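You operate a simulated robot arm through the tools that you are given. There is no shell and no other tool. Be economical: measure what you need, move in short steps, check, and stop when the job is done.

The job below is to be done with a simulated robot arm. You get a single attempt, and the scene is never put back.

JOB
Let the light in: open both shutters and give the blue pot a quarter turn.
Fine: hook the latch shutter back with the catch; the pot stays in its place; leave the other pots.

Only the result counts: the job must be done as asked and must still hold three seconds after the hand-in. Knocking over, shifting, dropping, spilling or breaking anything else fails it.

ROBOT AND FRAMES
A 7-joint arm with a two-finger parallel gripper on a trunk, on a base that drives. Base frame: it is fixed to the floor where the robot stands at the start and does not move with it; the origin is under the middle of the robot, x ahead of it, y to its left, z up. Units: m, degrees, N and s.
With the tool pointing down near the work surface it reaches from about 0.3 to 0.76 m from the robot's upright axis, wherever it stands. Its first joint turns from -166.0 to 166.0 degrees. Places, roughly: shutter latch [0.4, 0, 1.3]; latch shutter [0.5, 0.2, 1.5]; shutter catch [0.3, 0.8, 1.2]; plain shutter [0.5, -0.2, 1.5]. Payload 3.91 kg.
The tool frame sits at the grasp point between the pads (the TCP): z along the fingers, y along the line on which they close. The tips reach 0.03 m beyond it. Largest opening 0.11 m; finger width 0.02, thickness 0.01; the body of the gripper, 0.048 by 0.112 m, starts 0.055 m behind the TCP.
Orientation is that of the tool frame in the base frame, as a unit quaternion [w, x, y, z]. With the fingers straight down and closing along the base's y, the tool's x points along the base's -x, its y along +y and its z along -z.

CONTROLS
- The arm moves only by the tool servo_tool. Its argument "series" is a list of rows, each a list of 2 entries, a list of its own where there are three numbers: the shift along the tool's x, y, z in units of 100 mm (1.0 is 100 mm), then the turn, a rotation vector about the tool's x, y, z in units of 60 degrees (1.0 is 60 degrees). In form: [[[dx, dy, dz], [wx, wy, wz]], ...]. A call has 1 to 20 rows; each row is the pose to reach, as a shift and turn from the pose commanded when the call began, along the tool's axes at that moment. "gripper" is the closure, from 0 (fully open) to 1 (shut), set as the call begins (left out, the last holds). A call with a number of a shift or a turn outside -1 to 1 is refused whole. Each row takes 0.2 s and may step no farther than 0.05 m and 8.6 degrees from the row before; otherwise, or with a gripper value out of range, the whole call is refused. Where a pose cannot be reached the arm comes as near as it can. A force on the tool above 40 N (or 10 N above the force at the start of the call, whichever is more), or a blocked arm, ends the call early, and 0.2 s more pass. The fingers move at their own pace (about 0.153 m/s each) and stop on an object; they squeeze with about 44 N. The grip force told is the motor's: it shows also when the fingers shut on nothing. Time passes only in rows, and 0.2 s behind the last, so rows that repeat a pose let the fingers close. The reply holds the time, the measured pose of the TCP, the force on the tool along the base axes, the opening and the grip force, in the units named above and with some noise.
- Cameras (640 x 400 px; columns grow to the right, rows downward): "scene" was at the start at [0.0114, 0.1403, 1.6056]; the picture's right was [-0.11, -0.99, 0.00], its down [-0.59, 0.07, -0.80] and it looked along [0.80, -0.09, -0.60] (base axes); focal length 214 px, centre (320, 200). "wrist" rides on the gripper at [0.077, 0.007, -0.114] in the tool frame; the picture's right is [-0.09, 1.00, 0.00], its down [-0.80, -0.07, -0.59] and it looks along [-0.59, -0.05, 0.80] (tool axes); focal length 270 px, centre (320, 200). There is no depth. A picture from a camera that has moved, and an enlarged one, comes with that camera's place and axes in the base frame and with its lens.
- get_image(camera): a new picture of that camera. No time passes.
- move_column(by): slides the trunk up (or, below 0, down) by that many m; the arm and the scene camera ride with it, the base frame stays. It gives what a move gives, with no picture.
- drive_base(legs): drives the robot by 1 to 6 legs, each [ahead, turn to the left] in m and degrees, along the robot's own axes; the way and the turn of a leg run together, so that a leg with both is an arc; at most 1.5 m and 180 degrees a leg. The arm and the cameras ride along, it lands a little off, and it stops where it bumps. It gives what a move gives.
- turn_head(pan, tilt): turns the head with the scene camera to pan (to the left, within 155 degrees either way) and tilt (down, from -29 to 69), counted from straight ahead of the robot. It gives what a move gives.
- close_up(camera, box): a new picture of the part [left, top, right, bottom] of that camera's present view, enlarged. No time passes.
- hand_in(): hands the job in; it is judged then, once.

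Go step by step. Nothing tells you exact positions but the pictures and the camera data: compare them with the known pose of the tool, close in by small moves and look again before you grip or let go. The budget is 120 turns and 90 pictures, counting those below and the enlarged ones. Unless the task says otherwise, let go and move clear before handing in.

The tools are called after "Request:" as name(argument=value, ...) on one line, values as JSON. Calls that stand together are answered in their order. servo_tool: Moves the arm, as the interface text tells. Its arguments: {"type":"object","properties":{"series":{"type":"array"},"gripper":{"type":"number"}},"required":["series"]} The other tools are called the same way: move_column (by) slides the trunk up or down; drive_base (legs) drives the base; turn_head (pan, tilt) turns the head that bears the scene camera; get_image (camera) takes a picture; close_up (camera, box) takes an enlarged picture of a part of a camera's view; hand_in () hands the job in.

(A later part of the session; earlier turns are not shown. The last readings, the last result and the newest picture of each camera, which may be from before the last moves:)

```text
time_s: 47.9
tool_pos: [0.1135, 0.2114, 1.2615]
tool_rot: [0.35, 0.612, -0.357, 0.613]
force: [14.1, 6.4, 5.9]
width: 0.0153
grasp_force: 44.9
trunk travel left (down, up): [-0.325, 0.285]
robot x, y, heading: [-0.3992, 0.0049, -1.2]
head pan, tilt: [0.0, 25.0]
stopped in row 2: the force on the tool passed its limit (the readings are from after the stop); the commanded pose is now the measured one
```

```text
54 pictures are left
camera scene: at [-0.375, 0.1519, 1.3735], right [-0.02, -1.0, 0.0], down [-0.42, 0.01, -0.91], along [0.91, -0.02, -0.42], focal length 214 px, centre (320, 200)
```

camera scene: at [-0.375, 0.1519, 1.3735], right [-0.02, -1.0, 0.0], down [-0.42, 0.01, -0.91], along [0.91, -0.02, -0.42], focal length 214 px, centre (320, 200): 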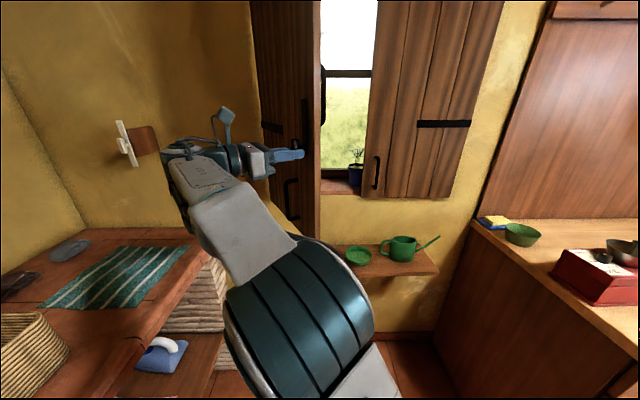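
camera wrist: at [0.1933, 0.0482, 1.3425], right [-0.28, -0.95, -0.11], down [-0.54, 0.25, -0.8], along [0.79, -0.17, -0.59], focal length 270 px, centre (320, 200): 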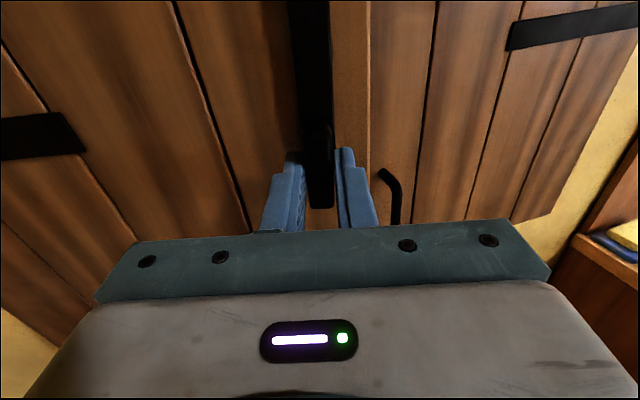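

The shutter is about 61 degrees open, enough to get behind it. I release, back off the knob and then drive back so I can swing the gripper round to push from behind.

Request:
servo_tool(series=[[[0, 0, 0], [0, 0, 0]], [[0, 0, -0.15], [0, 0, 0]], [[0, 0, -0.35], [0, 0, 0]], [[0, 0, -0.55], [0, 0, 0]]], gripper=0.6)

Request:
drive_base(legs=[[-0.2, 0]])

Request:
get_image(camera="scene")

```text
time_s: 48.9
tool_pos: [0.0833, 0.258, 1.2646]
tool_rot: [0.35, 0.61, -0.36, 0.613]
force: [-0.1, -0.4, -0.4]
width: 0.044
grasp_force: 0.1
trunk travel left (down, up): [-0.325, 0.285]
robot x, y, heading: [-0.3956, 0.0013, -1.3]
head pan, tilt: [0.0, 25.0]
```

```text
time_s: 50.5
tool_pos: [-0.1199, 0.2639, 1.264]
tool_rot: [0.35, 0.61, -0.36, 0.612]
force: [0.9, -0.3, -0.5]
width: 0.0438
grasp_force: 0.1
trunk travel left (down, up): [-0.325, 0.285]
robot x, y, heading: [-0.6022, 0.0027, -0.8]
head pan, tilt: [0.0, 25.0]
```

```text
53 pictures are left
camera scene: at [-0.5802, 0.1549, 1.374], right [-0.02, -1.0, 0.0], down [-0.42, 0.01, -0.91], along [0.91, -0.01, -0.42], focal length 214 px, centre (320, 200)
```

scene: 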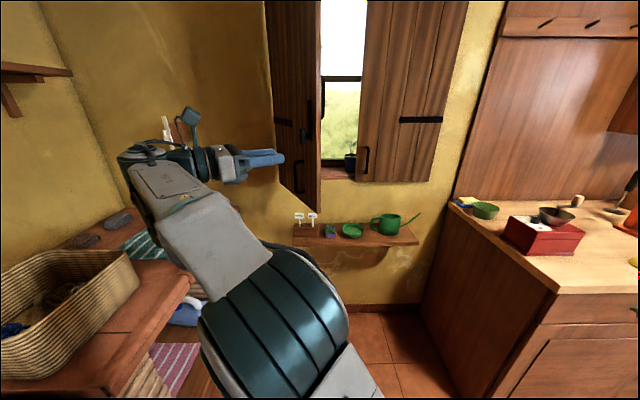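

The shutter stays open by itself. I swing the gripper's yaw back toward straight ahead while moving right.

Request:
servo_tool(series=[[[0, 0.04, 0.12], [0.125, 0, 0]], [[0, 0.08, 0.24], [0.25, 0, 0]], [[0, 0.12, 0.36], [0.375, 0, 0]], [[0, 0.16, 0.48], [0.5, 0, 0]], [[0, 0.2, 0.6], [0.625, 0, 0]], [[0, 0.24, 0.72], [0.75, 0, 0]], [[0, 0.28, 0.84], [0.875, 0, 0]], [[0, 0.32, 0.97], [1, 0, 0]]], gripper=1)

```text
time_s: 52.3
tool_pos: [-0.1009, 0.1633, 1.2618]
tool_rot: [-0.005, 0.704, -0.003, 0.711]
force: [0.0, 0.0, -0.1]
width: 0.0001
grasp_force: 38.3
trunk travel left (down, up): [-0.325, 0.285]
robot x, y, heading: [-0.5989, 0.0044, -1.0]
head pan, tilt: [0.0, 25.0]
```

Now pointing ahead; I yaw 45 degrees left and move further right to come behind the shutter's free edge.

Request:
servo_tool(series=[[[0, 0.17, 0.08], [0.125, 0, 0]], [[0, 0.34, 0.16], [0.25, 0, 0]], [[0, 0.5, 0.24], [0.375, 0, 0]], [[0, 0.67, 0.32], [0.5, 0, 0]], [[0, 0.84, 0.4], [0.625, 0, 0]], [[0, 1.0, 0.5], [0.75, 0, 0]]])

Request:
get_image(camera="wrist")

```text
time_s: 53.7
tool_pos: [-0.0507, 0.0627, 1.2616]
tool_rot: [-0.273, 0.649, 0.268, 0.657]
force: [-0.1, -0.4, 0.1]
width: 0.0
grasp_force: 37.8
trunk travel left (down, up): [-0.325, 0.285]
robot x, y, heading: [-0.5999, 0.0061, -0.7]
head pan, tilt: [0.0, 25.0]
```

```text
52 pictures are left
camera wrist: at [-0.1266, -0.0242, 1.3365], right [0.71, -0.7, -0.09], down [-0.46, -0.36, -0.81], along [0.54, 0.61, -0.58], focal length 270 px, centre (320, 200)
```

wrist: 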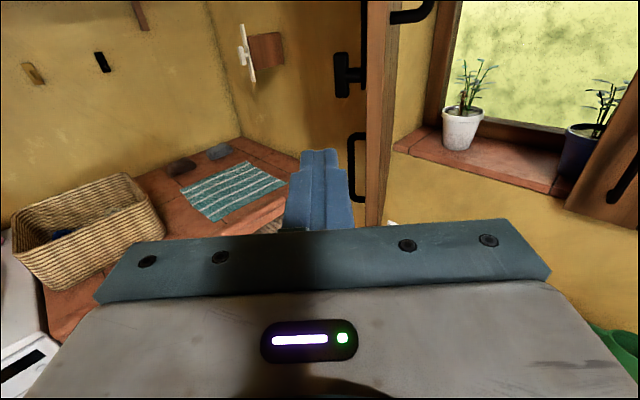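

I see the shutter edge-on with the white pot and the dark blue pot on the sill beyond. I drive forward 0.2 m so the gripper comes in behind the shutter's free edge.

Request:
drive_base(legs=[[0.2, 0]])

Request:
get_image(camera="wrist")

Request:
get_image(camera="scene")

```text
time_s: 55.3
tool_pos: [0.1456, 0.0619, 1.2622]
tool_rot: [-0.274, 0.648, 0.269, 0.657]
force: [-0.7, 0.6, -0.3]
width: 0.0001
grasp_force: 37.9
trunk travel left (down, up): [-0.325, 0.285]
robot x, y, heading: [-0.4032, 0.0015, -0.8]
head pan, tilt: [0.0, 25.0]
```

```text
51 pictures are left
camera wrist: at [0.0689, -0.0245, 1.3368], right [0.71, -0.7, -0.09], down [-0.46, -0.36, -0.81], along [0.54, 0.61, -0.58], focal length 270 px, centre (320, 200)
```

wrist: 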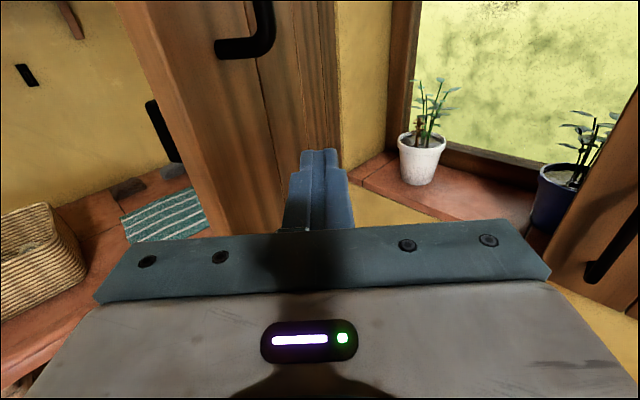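

```text
50 pictures are left
camera scene: at [-0.3851, 0.1519, 1.3741], right [-0.01, -1.0, 0.0], down [-0.42, 0.01, -0.91], along [0.91, -0.01, -0.42], focal length 214 px, centre (320, 200)
```

scene: 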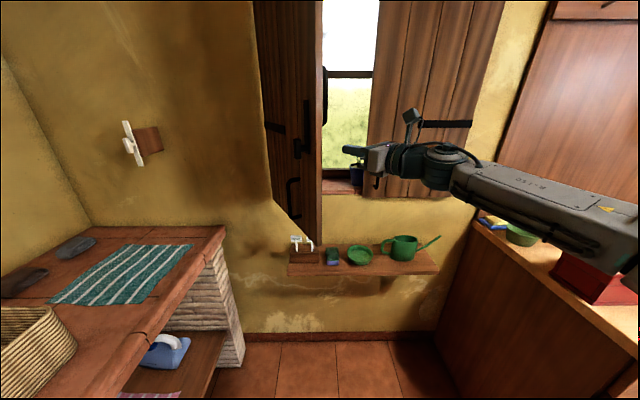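

The gripper is behind the shutter. I sweep it left slowly to push the shutter wider.

Request:
servo_tool(series=[[[0, -0.16, 0.12], [0, 0, 0]], [[0, -0.32, 0.25], [0, 0, 0]], [[0, -0.44, 0.35], [0, 0, 0]], [[0, -0.55, 0.43], [0, 0, 0]], [[0, -0.65, 0.51], [0, 0, 0]], [[0, -0.75, 0.59], [0, 0, 0]], [[0, -0.85, 0.66], [0, 0, 0]], [[0, -0.95, 0.74], [0, 0, 0]]])

Request:
get_image(camera="wrist")

```text
time_s: 57.1
tool_pos: [0.129, 0.183, 1.2633]
tool_rot: [-0.274, 0.649, 0.269, 0.657]
force: [0.1, -0.2, 0.1]
width: 0.0001
grasp_force: 37.7
trunk travel left (down, up): [-0.325, 0.285]
robot x, y, heading: [-0.4033, 0.0014, -0.6]
head pan, tilt: [0.0, 25.0]
```

```text
49 pictures are left
camera wrist: at [0.0545, 0.0961, 1.3376], right [0.71, -0.7, -0.09], down [-0.46, -0.36, -0.81], along [0.54, 0.61, -0.58], focal length 270 px, centre (320, 200)
```

wrist: 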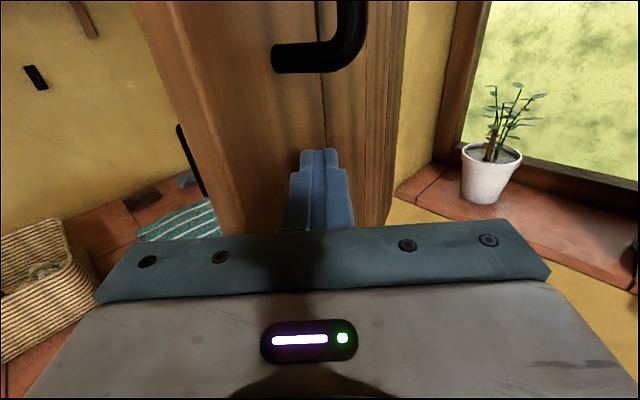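

Still free or just touching, with an outer handle above the fingers. I lower a bit to stay clear of it and keep sweeping left.

Request:
servo_tool(series=[[[-0.1, -0.05, 0.05], [0, 0, 0]], [[-0.25, -0.15, 0.12], [0, 0, 0]], [[-0.4, -0.25, 0.2], [0, 0, 0]], [[-0.5, -0.35, 0.28], [0, 0, 0]], [[-0.5, -0.45, 0.36], [0, 0, 0]], [[-0.5, -0.55, 0.43], [0, 0, 0]], [[-0.5, -0.65, 0.51], [0, 0, 0]], [[-0.5, -0.75, 0.59], [0, 0, 0]], [[-0.5, -0.85, 0.66], [0, 0, 0]], [[-0.5, -0.95, 0.74], [0, 0, 0]]])

Request:
get_image(camera="scene")

```text
time_s: 59.3
tool_pos: [0.1143, 0.3026, 1.215]
tool_rot: [-0.274, 0.648, 0.269, 0.658]
force: [0.1, -0.4, -0.3]
width: 0.0001
grasp_force: 37.2
trunk travel left (down, up): [-0.325, 0.285]
robot x, y, heading: [-0.4065, -0.0016, -0.8]
head pan, tilt: [0.0, 25.0]
```

```text
48 pictures are left
camera scene: at [-0.3851, 0.1521, 1.374], right [-0.01, -1.0, 0.0], down [-0.42, 0.0, -0.91], along [0.91, -0.01, -0.42], focal length 214 px, centre (320, 200)
```

scene: 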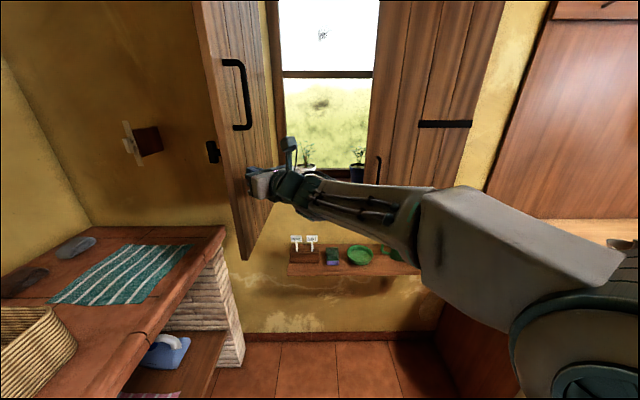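

It is past 90 degrees and swinging freely. I keep pushing left and forward.

Request:
servo_tool(series=[[[0, -0.1, 0.12], [0, 0, 0]], [[0, -0.17, 0.24], [0, 0, 0]], [[0, -0.24, 0.36], [0, 0, 0]], [[0, -0.3, 0.48], [0, 0, 0]], [[0, -0.36, 0.6], [0, 0, 0]], [[0, -0.42, 0.72], [0, 0, 0]], [[0, -0.46, 0.84], [0, 0, 0]], [[0, -0.5, 0.95], [0, 0, 0]]])

Request:
get_image(camera="scene")

```text
time_s: 61.1
tool_pos: [0.1459, 0.404, 1.2159]
tool_rot: [-0.274, 0.649, 0.27, 0.656]
force: [-0.2, 0.3, -0.8]
width: 0.0001
grasp_force: 38.0
trunk travel left (down, up): [-0.325, 0.285]
robot x, y, heading: [-0.4057, 0.0022, -0.8]
head pan, tilt: [0.0, 25.0]
```

```text
47 pictures are left
camera scene: at [-0.3851, 0.1521, 1.374], right [-0.01, -1.0, 0.0], down [-0.42, 0.0, -0.91], along [0.91, -0.01, -0.42], focal length 214 px, centre (320, 200)
```

scene: 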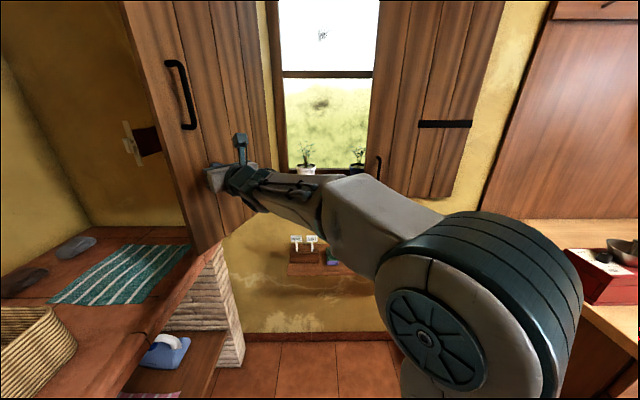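

Around 120 degrees. I continue, now pushing straight along the tool, slowly as it nears the catch.

Request:
servo_tool(series=[[[0, 0, 0.12], [0, 0, 0]], [[0, 0, 0.24], [0, 0, 0]], [[0, 0, 0.36], [0, 0, 0]], [[0, 0, 0.48], [0, 0, 0]], [[0, 0, 0.6], [0, 0, 0]], [[0, 0, 0.72], [0, 0, 0]], [[0, 0, 0.84], [0, 0, 0]], [[0, 0, 0.95], [0, 0, 0]]])

Request:
get_image(camera="scene")

```text
time_s: 62.9
tool_pos: [0.2143, 0.4742, 1.2154]
tool_rot: [-0.274, 0.649, 0.269, 0.657]
force: [-0.6, -0.6, -0.5]
width: 0.0
grasp_force: 37.7
trunk travel left (down, up): [-0.325, 0.285]
robot x, y, heading: [-0.4046, 0.0021, -0.7]
head pan, tilt: [0.0, 25.0]
```

```text
46 pictures are left
camera scene: at [-0.385, 0.1522, 1.374], right [-0.01, -1.0, 0.0], down [-0.42, 0.0, -0.91], along [0.91, -0.01, -0.42], focal length 214 px, centre (320, 200)
```

scene: 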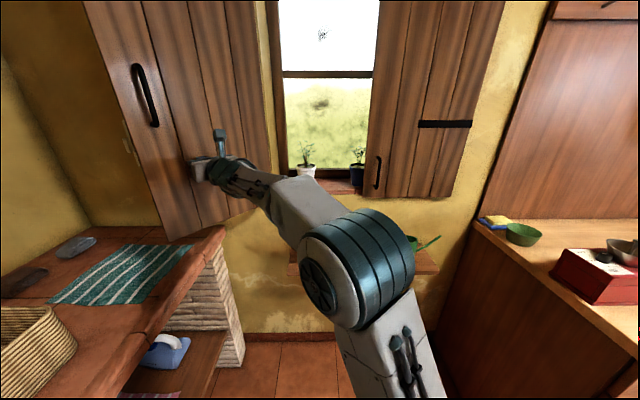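

I keep pushing, more forward now.

Request:
servo_tool(series=[[[0, 0.04, 0.12], [0, 0, 0]], [[0, 0.08, 0.24], [0, 0, 0]], [[0, 0.12, 0.36], [0, 0, 0]], [[0, 0.16, 0.48], [0, 0, 0]], [[0, 0.2, 0.6], [0, 0, 0]], [[0, 0.24, 0.72], [0, 0, 0]], [[0, 0.28, 0.84], [0, 0, 0]], [[0, 0.32, 0.95], [0, 0, 0]]])

Request:
get_image(camera="scene")

Request:
get_image(camera="wrist")

```text
time_s: 64.7
tool_pos: [0.305, 0.5182, 1.2192]
tool_rot: [-0.273, 0.649, 0.269, 0.657]
force: [-0.5, -0.1, 0.2]
width: 0.0
grasp_force: 38.2
trunk travel left (down, up): [-0.325, 0.285]
robot x, y, heading: [-0.3968, 0.0012, -0.7]
head pan, tilt: [0.0, 25.0]
```

```text
45 pictures are left
camera scene: at [-0.3849, 0.1523, 1.374], right [-0.01, -1.0, 0.0], down [-0.42, 0.0, -0.91], along [0.91, -0.01, -0.42], focal length 214 px, centre (320, 200)
```

scene: 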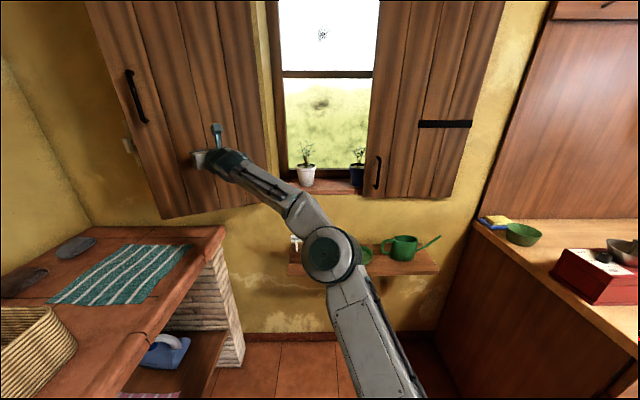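

```text
44 pictures are left
camera wrist: at [0.2287, 0.4313, 1.2944], right [0.71, -0.7, -0.09], down [-0.46, -0.36, -0.81], along [0.54, 0.61, -0.58], focal length 270 px, centre (320, 200)
```

wrist: 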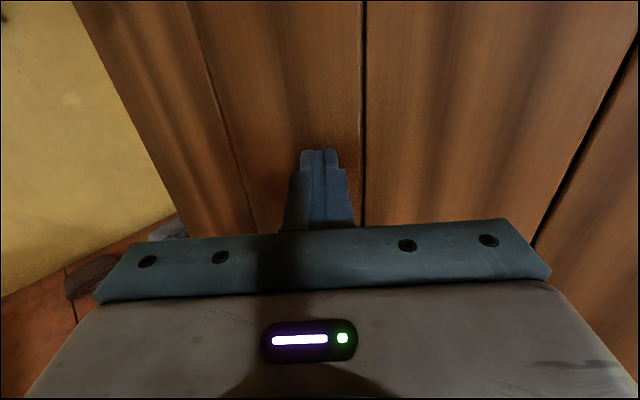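

Nearly flat; I push on gently until it meets its stop.

Request:
servo_tool(series=[[[0, 0.03, 0.1], [0, 0, 0]], [[0, 0.06, 0.2], [0, 0, 0]], [[0, 0.1, 0.3], [0, 0, 0]], [[0, 0.13, 0.4], [0, 0, 0]], [[0, 0.16, 0.5], [0, 0, 0]], [[0, 0.19, 0.6], [0, 0, 0]]])

Request:
close_up(camera="scene", box=[80, 60, 280, 230])

```text
time_s: 66.1
tool_pos: [0.3289, 0.5302, 1.2103]
tool_rot: [-0.274, 0.648, 0.269, 0.658]
force: [0.1, -0.2, -0.3]
width: 0.0002
grasp_force: 38.1
out of reach, approached as far as the arm can: row 3, 4, 5, 6
trunk travel left (down, up): [-0.325, 0.285]
robot x, y, heading: [-0.4089, 0.0022, -0.9]
head pan, tilt: [0.0, 25.0]
```

```text
2.35 times, centred on (180, 145) of scene
camera zoom: at [-0.3855, 0.1519, 1.3741], right [-0.01, -1.0, 0.0], down [-0.42, 0.01, -0.91], along [0.91, -0.01, -0.42], focal length 505 px, centre (649, 329)
```

zoom: 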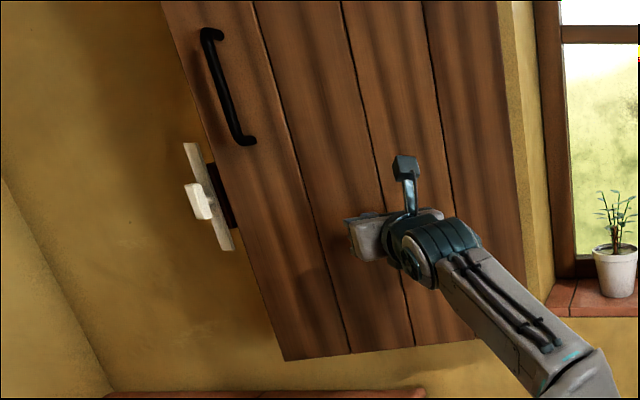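

The arm is at its reach limit; the shutter is nearly back beside the catch bar. I retract and drive the base closer before finishing the push and working the catch.

Request:
servo_tool(series=[[[0, 0, -0.4], [0, 0, 0]], [[0, -0.1, -0.7], [0, 0, 0]], [[0, -0.3, -1], [0, 0, 0]]])

Request:
servo_tool(series=[[[0, -0.1, -0.4], [0, 0, 0]], [[0, -0.2, -0.8], [0, 0, 0]], [[0, -0.3, -1], [0, 0, 0]]])

Request:
get_image(camera="scene")

```text
time_s: 66.9
tool_pos: [0.2403, 0.4679, 1.2129]
tool_rot: [-0.274, 0.648, 0.263, 0.66]
force: [0.4, -2.0, 1.4]
width: 0.0
grasp_force: 37.6
trunk travel left (down, up): [-0.325, 0.285]
robot x, y, heading: [-0.4007, 0.0041, -0.8]
head pan, tilt: [0.0, 25.0]
```

```text
time_s: 67.7
tool_pos: [0.1443, 0.4302, 1.2068]
tool_rot: [-0.273, 0.649, 0.269, 0.657]
force: [0.0, -0.4, -0.1]
width: 0.0
grasp_force: 37.8
trunk travel left (down, up): [-0.325, 0.285]
robot x, y, heading: [-0.4029, 0.0009, -0.6]
head pan, tilt: [0.0, 25.0]
```

```text
42 pictures are left
camera scene: at [-0.3852, 0.1522, 1.374], right [-0.01, -1.0, 0.0], down [-0.42, 0.0, -0.91], along [0.91, -0.01, -0.42], focal length 214 px, centre (320, 200)
```

scene: 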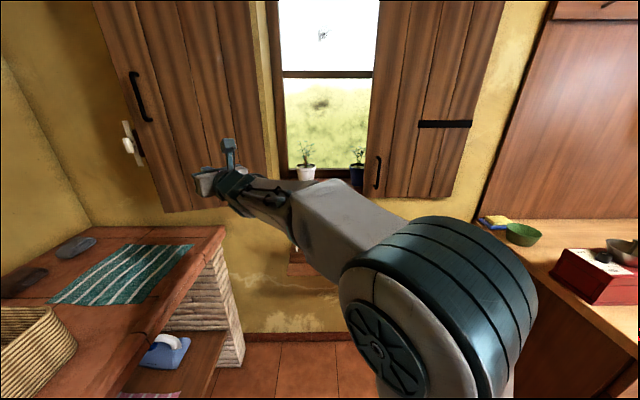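

The shutter stays put. I drive forward 0.15 m.

Request:
drive_base(legs=[[0.15, 0]])

Request:
servo_tool(series=[[[0, -0.15, 0.2], [0, 0, 0]], [[0, -0.3, 0.4], [0, 0, 0]], [[0, -0.4, 0.5], [0, 0, 0]], [[0, -0.5, 0.6], [0, 0, 0]], [[0, -0.5, 0.7], [0, 0, 0]], [[0, -0.5, 0.8], [0, 0, 0]], [[0, -0.5, 0.9], [0, 0, 0]]])

Request:
turn_head(pan=35, tilt=20)

Request:
get_image(camera="scene")

```text
time_s: 69.0
tool_pos: [0.2912, 0.4305, 1.2051]
tool_rot: [-0.276, 0.647, 0.271, 0.657]
force: [0.6, 0.8, 0.3]
width: 0.0
grasp_force: 37.6
trunk travel left (down, up): [-0.325, 0.285]
robot x, y, heading: [-0.2562, 0.0008, -0.3]
head pan, tilt: [0.0, 25.0]
```

```text
time_s: 70.6
tool_pos: [0.3171, 0.5299, 1.208]
tool_rot: [-0.276, 0.648, 0.27, 0.657]
force: [-0.4, 0.3, -0.2]
width: 0.0
grasp_force: 37.5
trunk travel left (down, up): [-0.325, 0.285]
robot x, y, heading: [-0.2577, -0.0002, -0.7]
head pan, tilt: [0.0, 25.0]
```

```text
time_s: 71.6
tool_pos: [0.3195, 0.5299, 1.2074]
tool_rot: [-0.275, 0.647, 0.27, 0.657]
force: [0.6, -0.3, -1.1]
width: 0.0
grasp_force: 37.9
trunk travel left (down, up): [-0.325, 0.285]
robot x, y, heading: [-0.2595, -0.0032, -0.3]
head pan, tilt: [35.0, 20.0]
```

```text
41 pictures are left
camera scene: at [-0.2531, 0.2043, 1.3821], right [0.57, -0.82, 0.0], down [-0.28, -0.19, -0.94], along [0.77, 0.53, -0.34], focal length 214 px, centre (320, 200)
```

scene: 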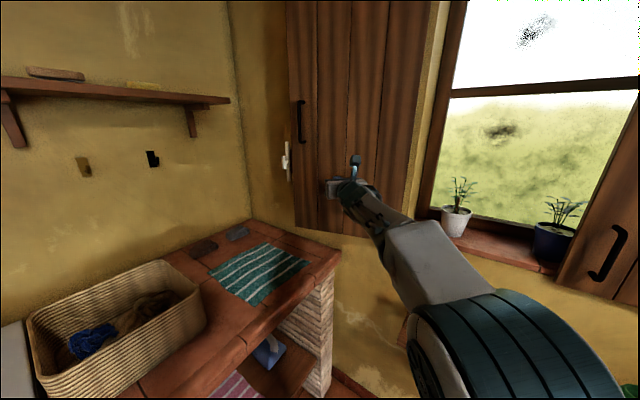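

Now in easy reach. I push the shutter forward toward its stop, watching the force.

Request:
servo_tool(series=[[[0, 0.07, 0.1], [0, 0, 0]], [[0, 0.14, 0.2], [0, 0, 0]], [[0, 0.2, 0.28], [0, 0, 0]], [[0, 0.25, 0.35], [0, 0, 0]], [[0, 0.3, 0.42], [0, 0, 0]], [[0, 0.35, 0.49], [0, 0, 0]], [[0, 0.4, 0.56], [0, 0, 0]]])

Request:
close_up(camera="scene", box=[220, 80, 420, 250])

```text
time_s: 72.8
tool_pos: [0.3593, 0.5373, 1.2068]
tool_rot: [-0.276, 0.649, 0.271, 0.655]
force: [-23.0, -21.0, -7.2]
width: 0.0
grasp_force: 37.7
trunk travel left (down, up): [-0.325, 0.285]
robot x, y, heading: [-0.2539, 0.0024, -0.2]
head pan, tilt: [35.0, 20.0]
stopped in row 5: the force on the tool passed its limit (the readings are from after the stop); the commanded pose is now the measured one
```

```text
2.35 times, centred on (320, 165) of scene
camera zoom: at [-0.2577, 0.2015, 1.3825], right [0.57, -0.82, 0.0], down [-0.28, -0.19, -0.94], along [0.77, 0.53, -0.34], focal length 505 px, centre (320, 282)
```

zoom: 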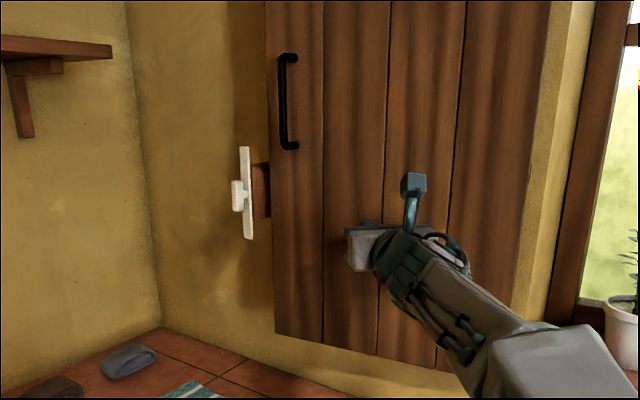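

The shutter is against its stop (about 31 N). I back off, turn the gripper to point straight ahead and drive nearer for the catch knob.

Request:
servo_tool(series=[[[0, -0.08, -0.2], [0, 0, 0]], [[0, -0.16, -0.4], [-0.125, 0, 0]], [[0, -0.24, -0.55], [-0.25, 0, 0]], [[0, -0.32, -0.7], [-0.375, 0, 0]], [[0, -0.4, -0.8], [-0.5, 0, 0]], [[0, -0.45, -0.9], [-0.625, 0, 0]], [[0, -0.5, -0.95], [-0.75, 0, 0]]])

Request:
servo_tool(series=[[[0.1, 0, -0.3], [0, 0, 0]], [[0.2, 0, -0.6], [0, 0, 0]], [[0.3, 0, -0.9], [0, 0, 0]]], gripper=0.4)

Request:
drive_base(legs=[[0.13, 0]])

Request:
get_image(camera="wrist")

Request:
get_image(camera="scene")

```text
time_s: 74.4
tool_pos: [0.2606, 0.508, 1.2044]
tool_rot: [-0.005, 0.706, 0.0, 0.708]
force: [0.5, -0.4, 0.2]
width: 0.0
grasp_force: 37.7
trunk travel left (down, up): [-0.325, 0.285]
robot x, y, heading: [-0.2577, 0.0029, -0.4]
head pan, tilt: [35.0, 20.0]
```

```text
time_s: 75.2
tool_pos: [0.1724, 0.5083, 1.2312]
tool_rot: [-0.005, 0.706, 0.001, 0.708]
force: [0.4, -0.7, 0.2]
width: 0.0659
grasp_force: 0.1
trunk travel left (down, up): [-0.325, 0.285]
robot x, y, heading: [-0.253, 0.0027, -0.1]
head pan, tilt: [35.0, 20.0]
```

```text
time_s: 76.5
tool_pos: [0.3065, 0.5059, 1.2309]
tool_rot: [-0.005, 0.706, 0.0, 0.708]
force: [0.0, 0.0, 0.0]
width: 0.0659
grasp_force: 0.1
trunk travel left (down, up): [-0.325, 0.285]
robot x, y, heading: [-0.1216, -0.0013, -0.4]
head pan, tilt: [35.0, 20.0]
```

```text
39 pictures are left
camera wrist: at [0.1936, 0.4986, 1.308], right [0.01, -1.0, -0.09], down [-0.59, 0.07, -0.8], along [0.81, 0.06, -0.59], focal length 270 px, centre (320, 200)
```

wrist: 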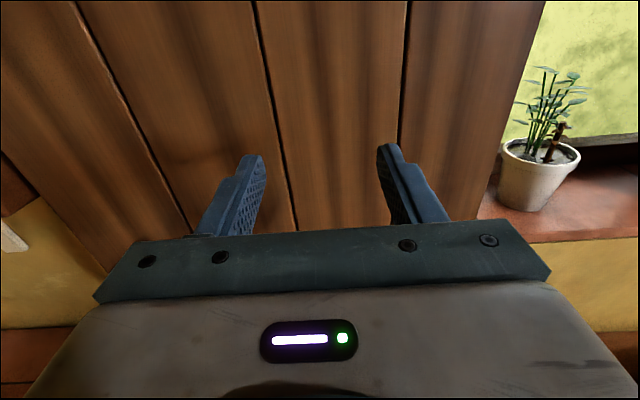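

```text
38 pictures are left
camera scene: at [-0.1196, 0.2035, 1.3821], right [0.57, -0.82, 0.0], down [-0.28, -0.19, -0.94], along [0.77, 0.53, -0.34], focal length 214 px, centre (320, 200)
```

scene: 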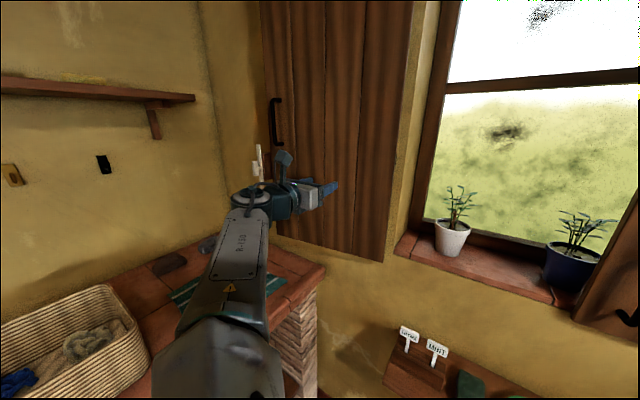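

The gripper points ahead in front of the open shutter. I back off slightly and move left toward the catch knob.

Request:
servo_tool(series=[[[0, -0.1, -0.35], [0, 0, 0]], [[0, -0.35, -0.7], [0, 0, 0]], [[0, -0.7, -0.8], [0, 0, 0]], [[0, -1, -0.8], [0, 0, 0]]])

Request:
servo_tool(series=[[[0.02, -0.3, 0], [0, 0, 0]], [[0.03, -0.6, 0], [0, 0, 0]], [[0.05, -0.9, 0], [0, 0, 0]]])

Request:
get_image(camera="wrist")

```text
time_s: 77.5
tool_pos: [0.2277, 0.609, 1.2328]
tool_rot: [-0.005, 0.706, 0.0, 0.708]
force: [0.4, 0.3, -0.4]
width: 0.0657
grasp_force: 0.0
trunk travel left (down, up): [-0.325, 0.285]
robot x, y, heading: [-0.127, -0.0008, -0.4]
head pan, tilt: [35.0, 20.0]
```

```text
time_s: 78.3
tool_pos: [0.2184, 0.6443, 1.2216]
tool_rot: [-0.004, 0.706, 0.001, 0.708]
force: [-0.7, -0.4, -0.2]
width: 0.0656
grasp_force: 0.1
out of reach, approached as far as the arm can: row 2, 3
trunk travel left (down, up): [-0.325, 0.285]
robot x, y, heading: [-0.1193, -0.0012, -0.5]
head pan, tilt: [35.0, 20.0]
```

```text
37 pictures are left
camera wrist: at [0.1034, 0.6359, 1.2974], right [0.01, -1.0, -0.09], down [-0.59, 0.07, -0.8], along [0.81, 0.06, -0.59], focal length 270 px, centre (320, 200)
```

wrist: 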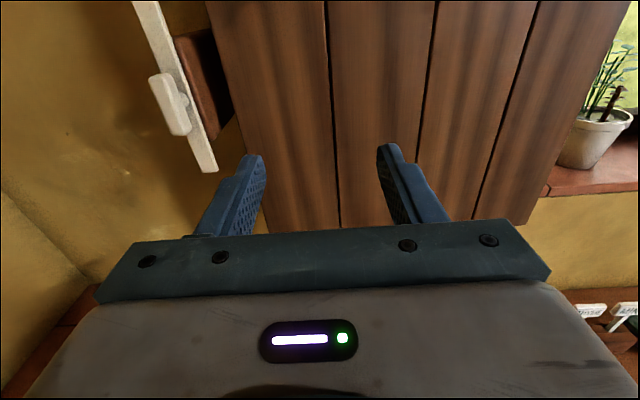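

The knob is visible but out of reach from here. I tuck the arm in and shift the base about 0.2 m to the left by a backing S-curve.

Request:
servo_tool(series=[[[0.05, 0.35, 0], [0, 0, 0]], [[0.1, 0.7, 0], [0, 0, 0]], [[0.1, 1, 0.1], [0, 0, 0]]])

Request:
servo_tool(series=[[[0, 0.35, 0.1], [0, 0, 0]], [[0, 0.7, 0.2], [0, 0, 0]], [[0, 1, 0.3], [0, 0, 0]]])

Request:
servo_tool(series=[[[0, 0.35, 0.1], [0, 0, 0]], [[0, 0.7, 0.1], [0, 0, 0]], [[0, 1, 0.1], [0, 0, 0]]])

Request:
drive_base(legs=[[-0.28, -42], [-0.28, 42]])

Request:
get_image(camera="scene")

```text
time_s: 79.1
tool_pos: [0.2297, 0.5433, 1.2289]
tool_rot: [-0.005, 0.706, 0.001, 0.708]
force: [0.5, -0.2, -0.6]
width: 0.0659
grasp_force: 0.1
trunk travel left (down, up): [-0.325, 0.285]
robot x, y, heading: [-0.1226, 0.0001, -0.5]
head pan, tilt: [35.0, 20.0]
```

```text
time_s: 79.9
tool_pos: [0.2606, 0.4443, 1.2288]
tool_rot: [-0.005, 0.706, 0.0, 0.709]
force: [-0.9, 0.3, 0.6]
width: 0.0657
grasp_force: 0.1
trunk travel left (down, up): [-0.325, 0.285]
robot x, y, heading: [-0.1232, 0.0006, -0.8]
head pan, tilt: [35.0, 20.0]
```

```text
time_s: 80.7
tool_pos: [0.2711, 0.3432, 1.2272]
tool_rot: [-0.005, 0.705, -0.001, 0.709]
force: [-0.1, 0.1, 0.4]
width: 0.0662
grasp_force: 0.0
trunk travel left (down, up): [-0.325, 0.285]
robot x, y, heading: [-0.1211, -0.0023, -0.5]
head pan, tilt: [35.0, 20.0]
```

```text
time_s: 85.0
tool_pos: [-0.2498, 0.552, 1.2267]
tool_rot: [-0.011, 0.706, 0.006, 0.708]
force: [0.7, 0.1, -0.2]
width: 0.066
grasp_force: 0.1
trunk travel left (down, up): [-0.325, 0.285]
robot x, y, heading: [-0.636, 0.2021, 0.6]
head pan, tilt: [35.0, 20.0]
```

```text
36 pictures are left
camera scene: at [-0.6373, 0.4051, 1.3821], right [0.58, -0.81, 0.0], down [-0.28, -0.2, -0.94], along [0.76, 0.55, -0.34], focal length 214 px, centre (320, 200)
```

scene: 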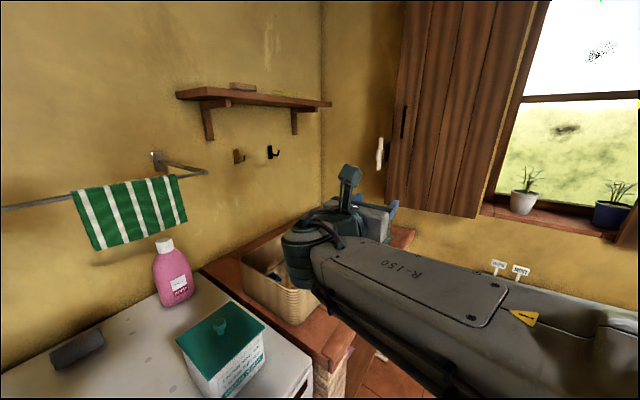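

The base moved left as planned. I check clearance between the robot's side and the counter before driving forward.

Request:
turn_head(pan=20, tilt=65)

Request:
get_image(camera="scene")

```text
time_s: 86.1
tool_pos: [-0.2487, 0.5523, 1.227]
tool_rot: [-0.012, 0.706, 0.008, 0.708]
force: [-0.5, -0.5, -0.5]
width: 0.0661
grasp_force: 0.0
trunk travel left (down, up): [-0.325, 0.285]
robot x, y, heading: [-0.6381, 0.2089, 0.4]
head pan, tilt: [20.0, 65.0]
```

```text
35 pictures are left
camera scene: at [-0.6562, 0.3722, 1.3185], right [0.35, -0.94, 0.0], down [-0.85, -0.32, -0.42], along [0.4, 0.15, -0.91], focal length 214 px, centre (320, 200)
```

scene: 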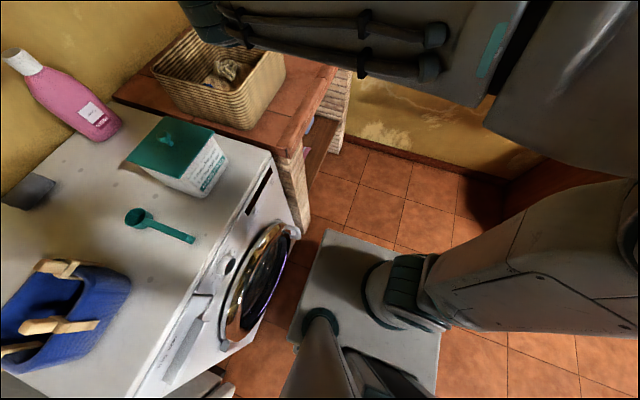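

The base has about 0.12 m clearance from the counter. I drive forward 0.5 m.

Request:
drive_base(legs=[[0.49, 0]])

Request:
servo_tool(series=[[[0, -0.35, -0.1], [0, 0, 0]], [[0, -0.7, -0.2], [0, 0, 0]], [[0, -1, -0.2], [0, 0, 0]]])

Request:
turn_head(pan=35, tilt=20)

Request:
get_image(camera="wrist")

Request:
get_image(camera="scene")

```text
time_s: 89.0
tool_pos: [0.2263, 0.5678, 1.2267]
tool_rot: [-0.018, 0.706, 0.013, 0.708]
force: [0.1, 0.2, 0.6]
width: 0.0658
grasp_force: 0.1
trunk travel left (down, up): [-0.325, 0.285]
robot x, y, heading: [-0.1542, 0.2097, 1.7]
head pan, tilt: [20.0, 65.0]
```

```text
time_s: 89.8
tool_pos: [0.1995, 0.6672, 1.2307]
tool_rot: [-0.018, 0.706, 0.013, 0.708]
force: [0.4, 0.3, 0.6]
width: 0.0658
grasp_force: 0.1
trunk travel left (down, up): [-0.325, 0.285]
robot x, y, heading: [-0.155, 0.2086, 1.6]
head pan, tilt: [20.0, 65.0]
```

```text
time_s: 90.9
tool_pos: [0.2004, 0.6655, 1.2301]
tool_rot: [-0.018, 0.706, 0.013, 0.708]
force: [0.4, -0.1, 0.9]
width: 0.0661
grasp_force: 0.0
trunk travel left (down, up): [-0.325, 0.285]
robot x, y, heading: [-0.1532, 0.2094, 1.4]
head pan, tilt: [35.0, 20.0]
```

```text
34 pictures are left
camera wrist: at [0.0867, 0.6538, 1.3065], right [0.04, -0.99, -0.09], down [-0.59, 0.05, -0.8], along [0.8, 0.09, -0.59], focal length 270 px, centre (320, 200)
```

wrist: 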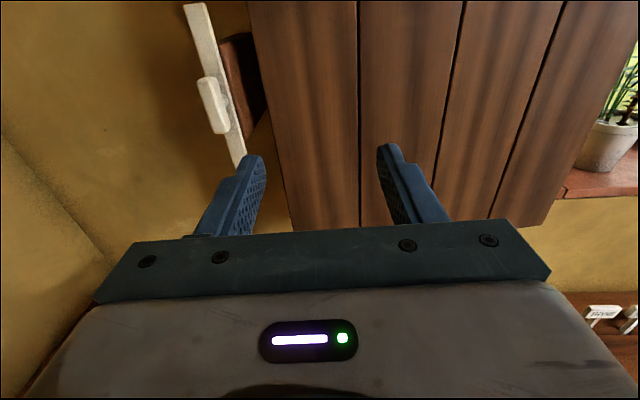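

```text
33 pictures are left
camera scene: at [-0.1577, 0.4138, 1.382], right [0.6, -0.8, 0.0], down [-0.28, -0.2, -0.94], along [0.75, 0.56, -0.34], focal length 214 px, centre (320, 200)
```

scene: 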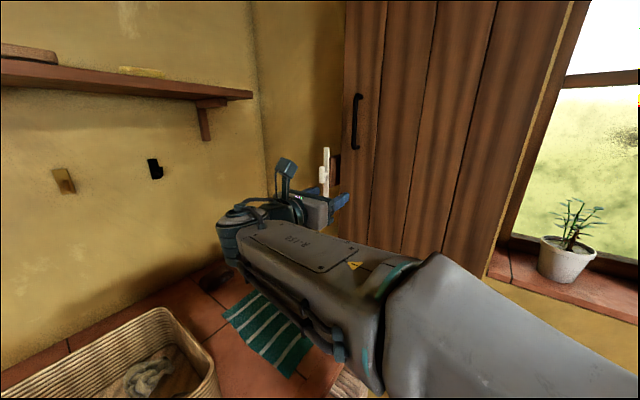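

Triangulation puts the catch knob at about (0.335, 0.770, 1.238). I line up with it, with the fingers part open.

Request:
servo_tool(series=[[[0.03, -0.35, 0], [0, 0, 0]], [[0.06, -0.7, 0], [0, 0, 0]], [[0.08, -1, 0], [-0.03, 0, 0]]], gripper=0.6)

Request:
get_image(camera="wrist")

```text
time_s: 91.7
tool_pos: [0.1982, 0.7665, 1.2376]
tool_rot: [-0.007, 0.706, 0.002, 0.708]
force: [1.3, -0.2, 0.0]
width: 0.0441
grasp_force: 0.1
trunk travel left (down, up): [-0.325, 0.285]
robot x, y, heading: [-0.1509, 0.2075, 1.5]
head pan, tilt: [35.0, 20.0]
```

```text
32 pictures are left
camera wrist: at [0.0844, 0.7578, 1.3143], right [0.01, -1.0, -0.09], down [-0.59, 0.07, -0.8], along [0.81, 0.07, -0.59], focal length 270 px, centre (320, 200)
```

wrist: 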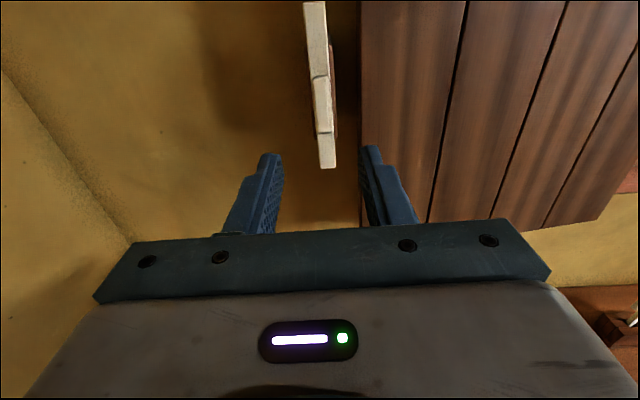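

Well aligned. I advance to straddle the knob.

Request:
servo_tool(series=[[[0, 0, 0.35], [0, 0, 0]], [[0, 0, 0.7], [0, 0, 0]], [[0, 0, 0.9], [0, 0, 0]], [[0, 0, 1.0], [0, 0, 0]]])

Request:
servo_tool(series=[[[0, 0, 0.1], [0, 0, 0]], [[0, 0, 0.2], [0, 0, 0]]])

Request:
get_image(camera="wrist")

```text
time_s: 92.7
tool_pos: [0.2999, 0.7648, 1.2376]
tool_rot: [-0.008, 0.706, 0.003, 0.708]
force: [0.4, 0.9, 0.0]
width: 0.0439
grasp_force: 0.1
trunk travel left (down, up): [-0.325, 0.285]
robot x, y, heading: [-0.151, 0.2105, 1.5]
head pan, tilt: [35.0, 20.0]
```

```text
time_s: 93.3
tool_pos: [0.3199, 0.7682, 1.2363]
tool_rot: [-0.007, 0.706, 0.002, 0.708]
force: [0.4, 0.0, -0.6]
width: 0.0442
grasp_force: 0.1
trunk travel left (down, up): [-0.325, 0.285]
robot x, y, heading: [-0.1555, 0.2102, 1.3]
head pan, tilt: [35.0, 20.0]
```

```text
31 pictures are left
camera wrist: at [0.2063, 0.7596, 1.3131], right [0.01, -1.0, -0.09], down [-0.59, 0.07, -0.8], along [0.8, 0.07, -0.59], focal length 270 px, centre (320, 200)
```

wrist: 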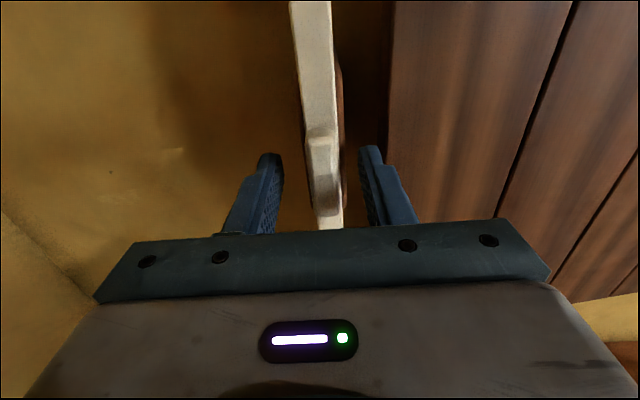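

The fingers straddle the knob. I close on it.

Request:
servo_tool(series=[[[0, 0, 0.03], [0, 0, 0]], [[0, 0, 0.03], [0, 0, 0]], [[0, 0, 0.03], [0, 0, 0]]], gripper=1)

Request:
get_image(camera="wrist")

```text
time_s: 94.1
tool_pos: [0.3214, 0.7659, 1.2381]
tool_rot: [-0.007, 0.706, 0.0, 0.708]
force: [-18.5, -22.8, -16.3]
width: 0.018
grasp_force: 45.3
trunk travel left (down, up): [-0.325, 0.285]
robot x, y, heading: [-0.1549, 0.2103, 1.3]
head pan, tilt: [35.0, 20.0]
```

```text
30 pictures are left
camera wrist: at [0.2075, 0.7573, 1.3141], right [0.01, -1.0, -0.1], down [-0.59, 0.07, -0.8], along [0.8, 0.07, -0.59], focal length 270 px, centre (320, 200)
```

wrist: 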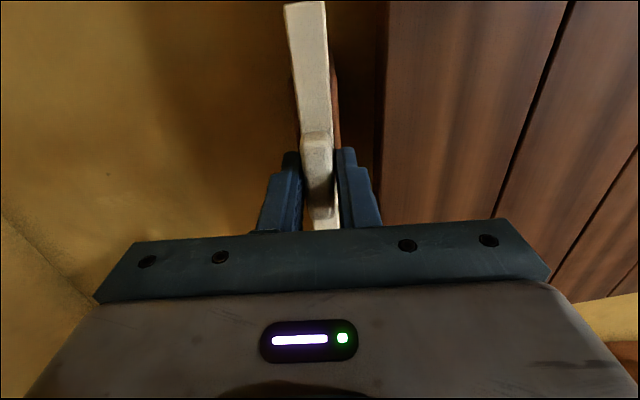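

The knob is gripped. I relax the force and test turning it in the positive direction.

Request:
servo_tool(series=[[[-0.02, 0.03, -0.03], [0, 0, 0]], [[-0.02, 0.03, -0.03], [0, 0, 0.1]], [[-0.02, 0.03, -0.03], [0, 0, 0.2]], [[-0.02, 0.03, -0.03], [0, 0, 0.3]]])

Request:
get_image(camera="wrist")

```text
time_s: 95.1
tool_pos: [0.3205, 0.7664, 1.2361]
tool_rot: [-0.118, 0.697, -0.109, 0.698]
force: [15.3, 8.2, 8.6]
width: 0.0248
grasp_force: 45.2
trunk travel left (down, up): [-0.325, 0.285]
robot x, y, heading: [-0.1531, 0.2047, 1.5]
head pan, tilt: [35.0, 20.0]
```

```text
29 pictures are left
camera wrist: at [0.2075, 0.7337, 1.3053], right [0.01, -0.92, -0.4], down [-0.6, 0.31, -0.74], along [0.8, 0.25, -0.54], focal length 270 px, centre (320, 200)
```

wrist: 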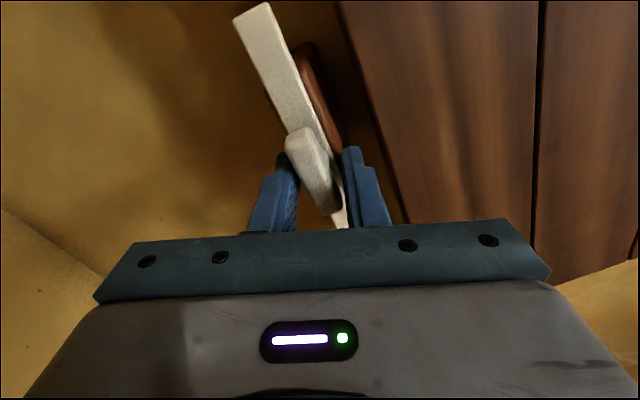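

It resists this way, so I turn the opposite way.

Request:
servo_tool(series=[[[0, 0, 0], [0, 0, -0.1]], [[0, 0, 0], [0, 0, -0.2]], [[0, 0, 0], [0, 0, -0.3]], [[0, 0, 0], [0, 0, -0.4]], [[0, 0, 0], [0, 0, -0.5]], [[0, 0, 0], [0, 0, -0.6]], [[0, 0, 0], [0, 0, -0.7]]])

Request:
get_image(camera="wrist")

```text
time_s: 96.7
tool_pos: [0.32, 0.7634, 1.2349]
tool_rot: [0.142, 0.691, 0.148, 0.693]
force: [-4.1, -19.1, -17.4]
width: 0.0179
grasp_force: 44.9
trunk travel left (down, up): [-0.325, 0.285]
robot x, y, heading: [-0.1496, 0.2097, 1.3]
head pan, tilt: [35.0, 20.0]
```

```text
28 pictures are left
camera wrist: at [0.2061, 0.7871, 1.3072], right [0.01, -0.95, 0.32], down [-0.59, -0.26, -0.76], along [0.81, -0.18, -0.56], focal length 270 px, centre (320, 200)
```

wrist: 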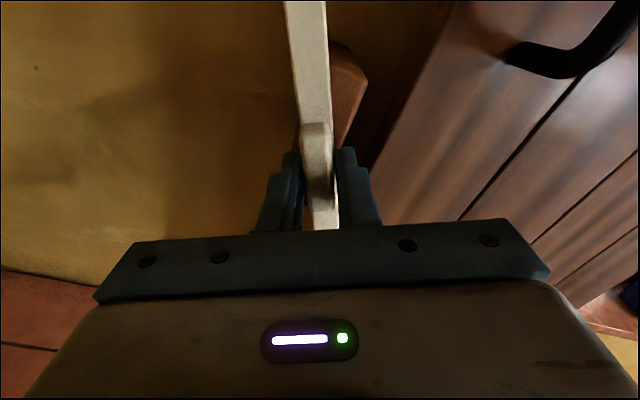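

The bar now turns with the grip. I carry on toward horizontal.

Request:
servo_tool(series=[[[-0.03, 0.02, 0], [0, 0, -0.1]], [[-0.03, 0.02, 0], [0, 0, -0.2]], [[-0.03, 0.02, 0], [0, 0, -0.3]], [[-0.03, 0.02, 0], [0, 0, -0.4]], [[-0.03, 0.02, 0], [0, 0, -0.5]], [[-0.03, 0.02, 0], [0, 0, -0.6]], [[-0.03, 0.02, 0], [0, 0, -0.7]], [[-0.03, 0.02, 0], [0, 0, -0.8]]])

Request:
get_image(camera="wrist")

```text
time_s: 98.5
tool_pos: [0.3198, 0.7595, 1.2369]
tool_rot: [0.397, 0.579, 0.4, 0.589]
force: [2.2, -0.1, 3.6]
width: 0.0177
grasp_force: 44.3
trunk travel left (down, up): [-0.325, 0.285]
robot x, y, heading: [-0.1522, 0.209, 1.5]
head pan, tilt: [35.0, 20.0]
stopped in row 8: the force on the tool passed its limit (the readings are from after the stop); the commanded pose is now the measured one
```

```text
27 pictures are left
camera wrist: at [0.2051, 0.8281, 1.2702], right [0.0, -0.44, 0.9], down [-0.58, -0.73, -0.36], along [0.81, -0.52, -0.26], focal length 270 px, centre (320, 200)
```

wrist: 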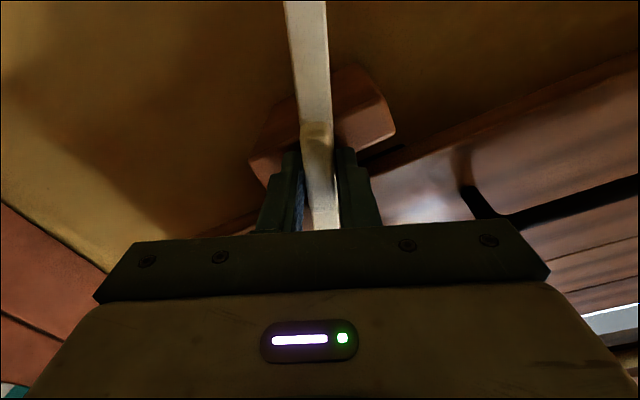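

The bar is about 69 degrees round, then the force limit tripped. I look from the scene camera whether it meets the shutter edge.

Request:
close_up(camera="scene", box=[260, 120, 400, 230])

```text
3.64 times, centred on (330, 175) of scene
camera zoom: at [-0.1571, 0.4134, 1.3816], right [0.59, -0.8, 0.0], down [-0.28, -0.2, -0.94], along [0.76, 0.56, -0.34], focal length 780 px, centre (284, 291)
```

zoom: 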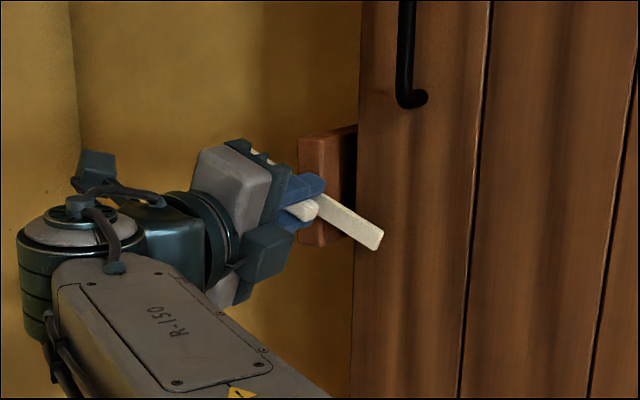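

The bar already overlaps the shutter's front edge. I turn the last 20 degrees slowly.

Request:
servo_tool(series=[[[0, 0, 0], [0, 0, -0.06]], [[0, 0, 0], [0, 0, -0.12]], [[0, 0, 0], [0, 0, -0.18]], [[0, 0, 0], [0, 0, -0.24]], [[0, 0, 0], [0, 0, -0.3]], [[0, 0, 0], [0, 0, -0.36]]])

Request:
close_up(camera="scene", box=[260, 120, 400, 230])

```text
time_s: 99.9
tool_pos: [0.3182, 0.7576, 1.2366]
tool_rot: [0.465, 0.521, 0.46, 0.549]
force: [8.6, 2.8, 2.3]
width: 0.0179
grasp_force: 45.1
out of reach, approached as far as the arm can: row 4, 5, 6
trunk travel left (down, up): [-0.325, 0.285]
robot x, y, heading: [-0.1548, 0.2092, 1.3]
head pan, tilt: [35.0, 20.0]
stopped in row 6: the force on the tool passed its limit (the readings are from after the stop); the commanded pose is now the measured one
```

```text
3.64 times, centred on (330, 175) of scene
camera zoom: at [-0.1553, 0.4142, 1.3815], right [0.59, -0.81, 0.0], down [-0.28, -0.2, -0.94], along [0.76, 0.56, -0.34], focal length 780 px, centre (284, 291)
```

zoom: 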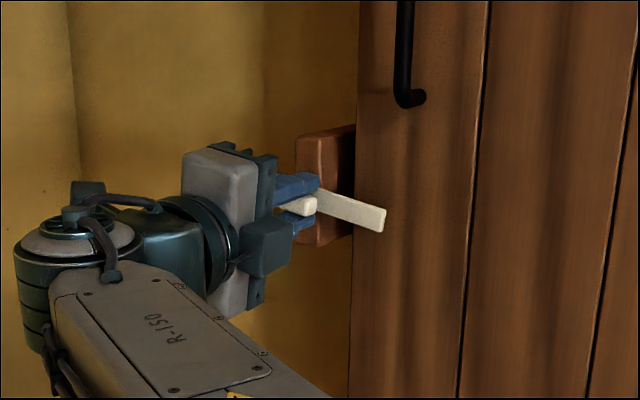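

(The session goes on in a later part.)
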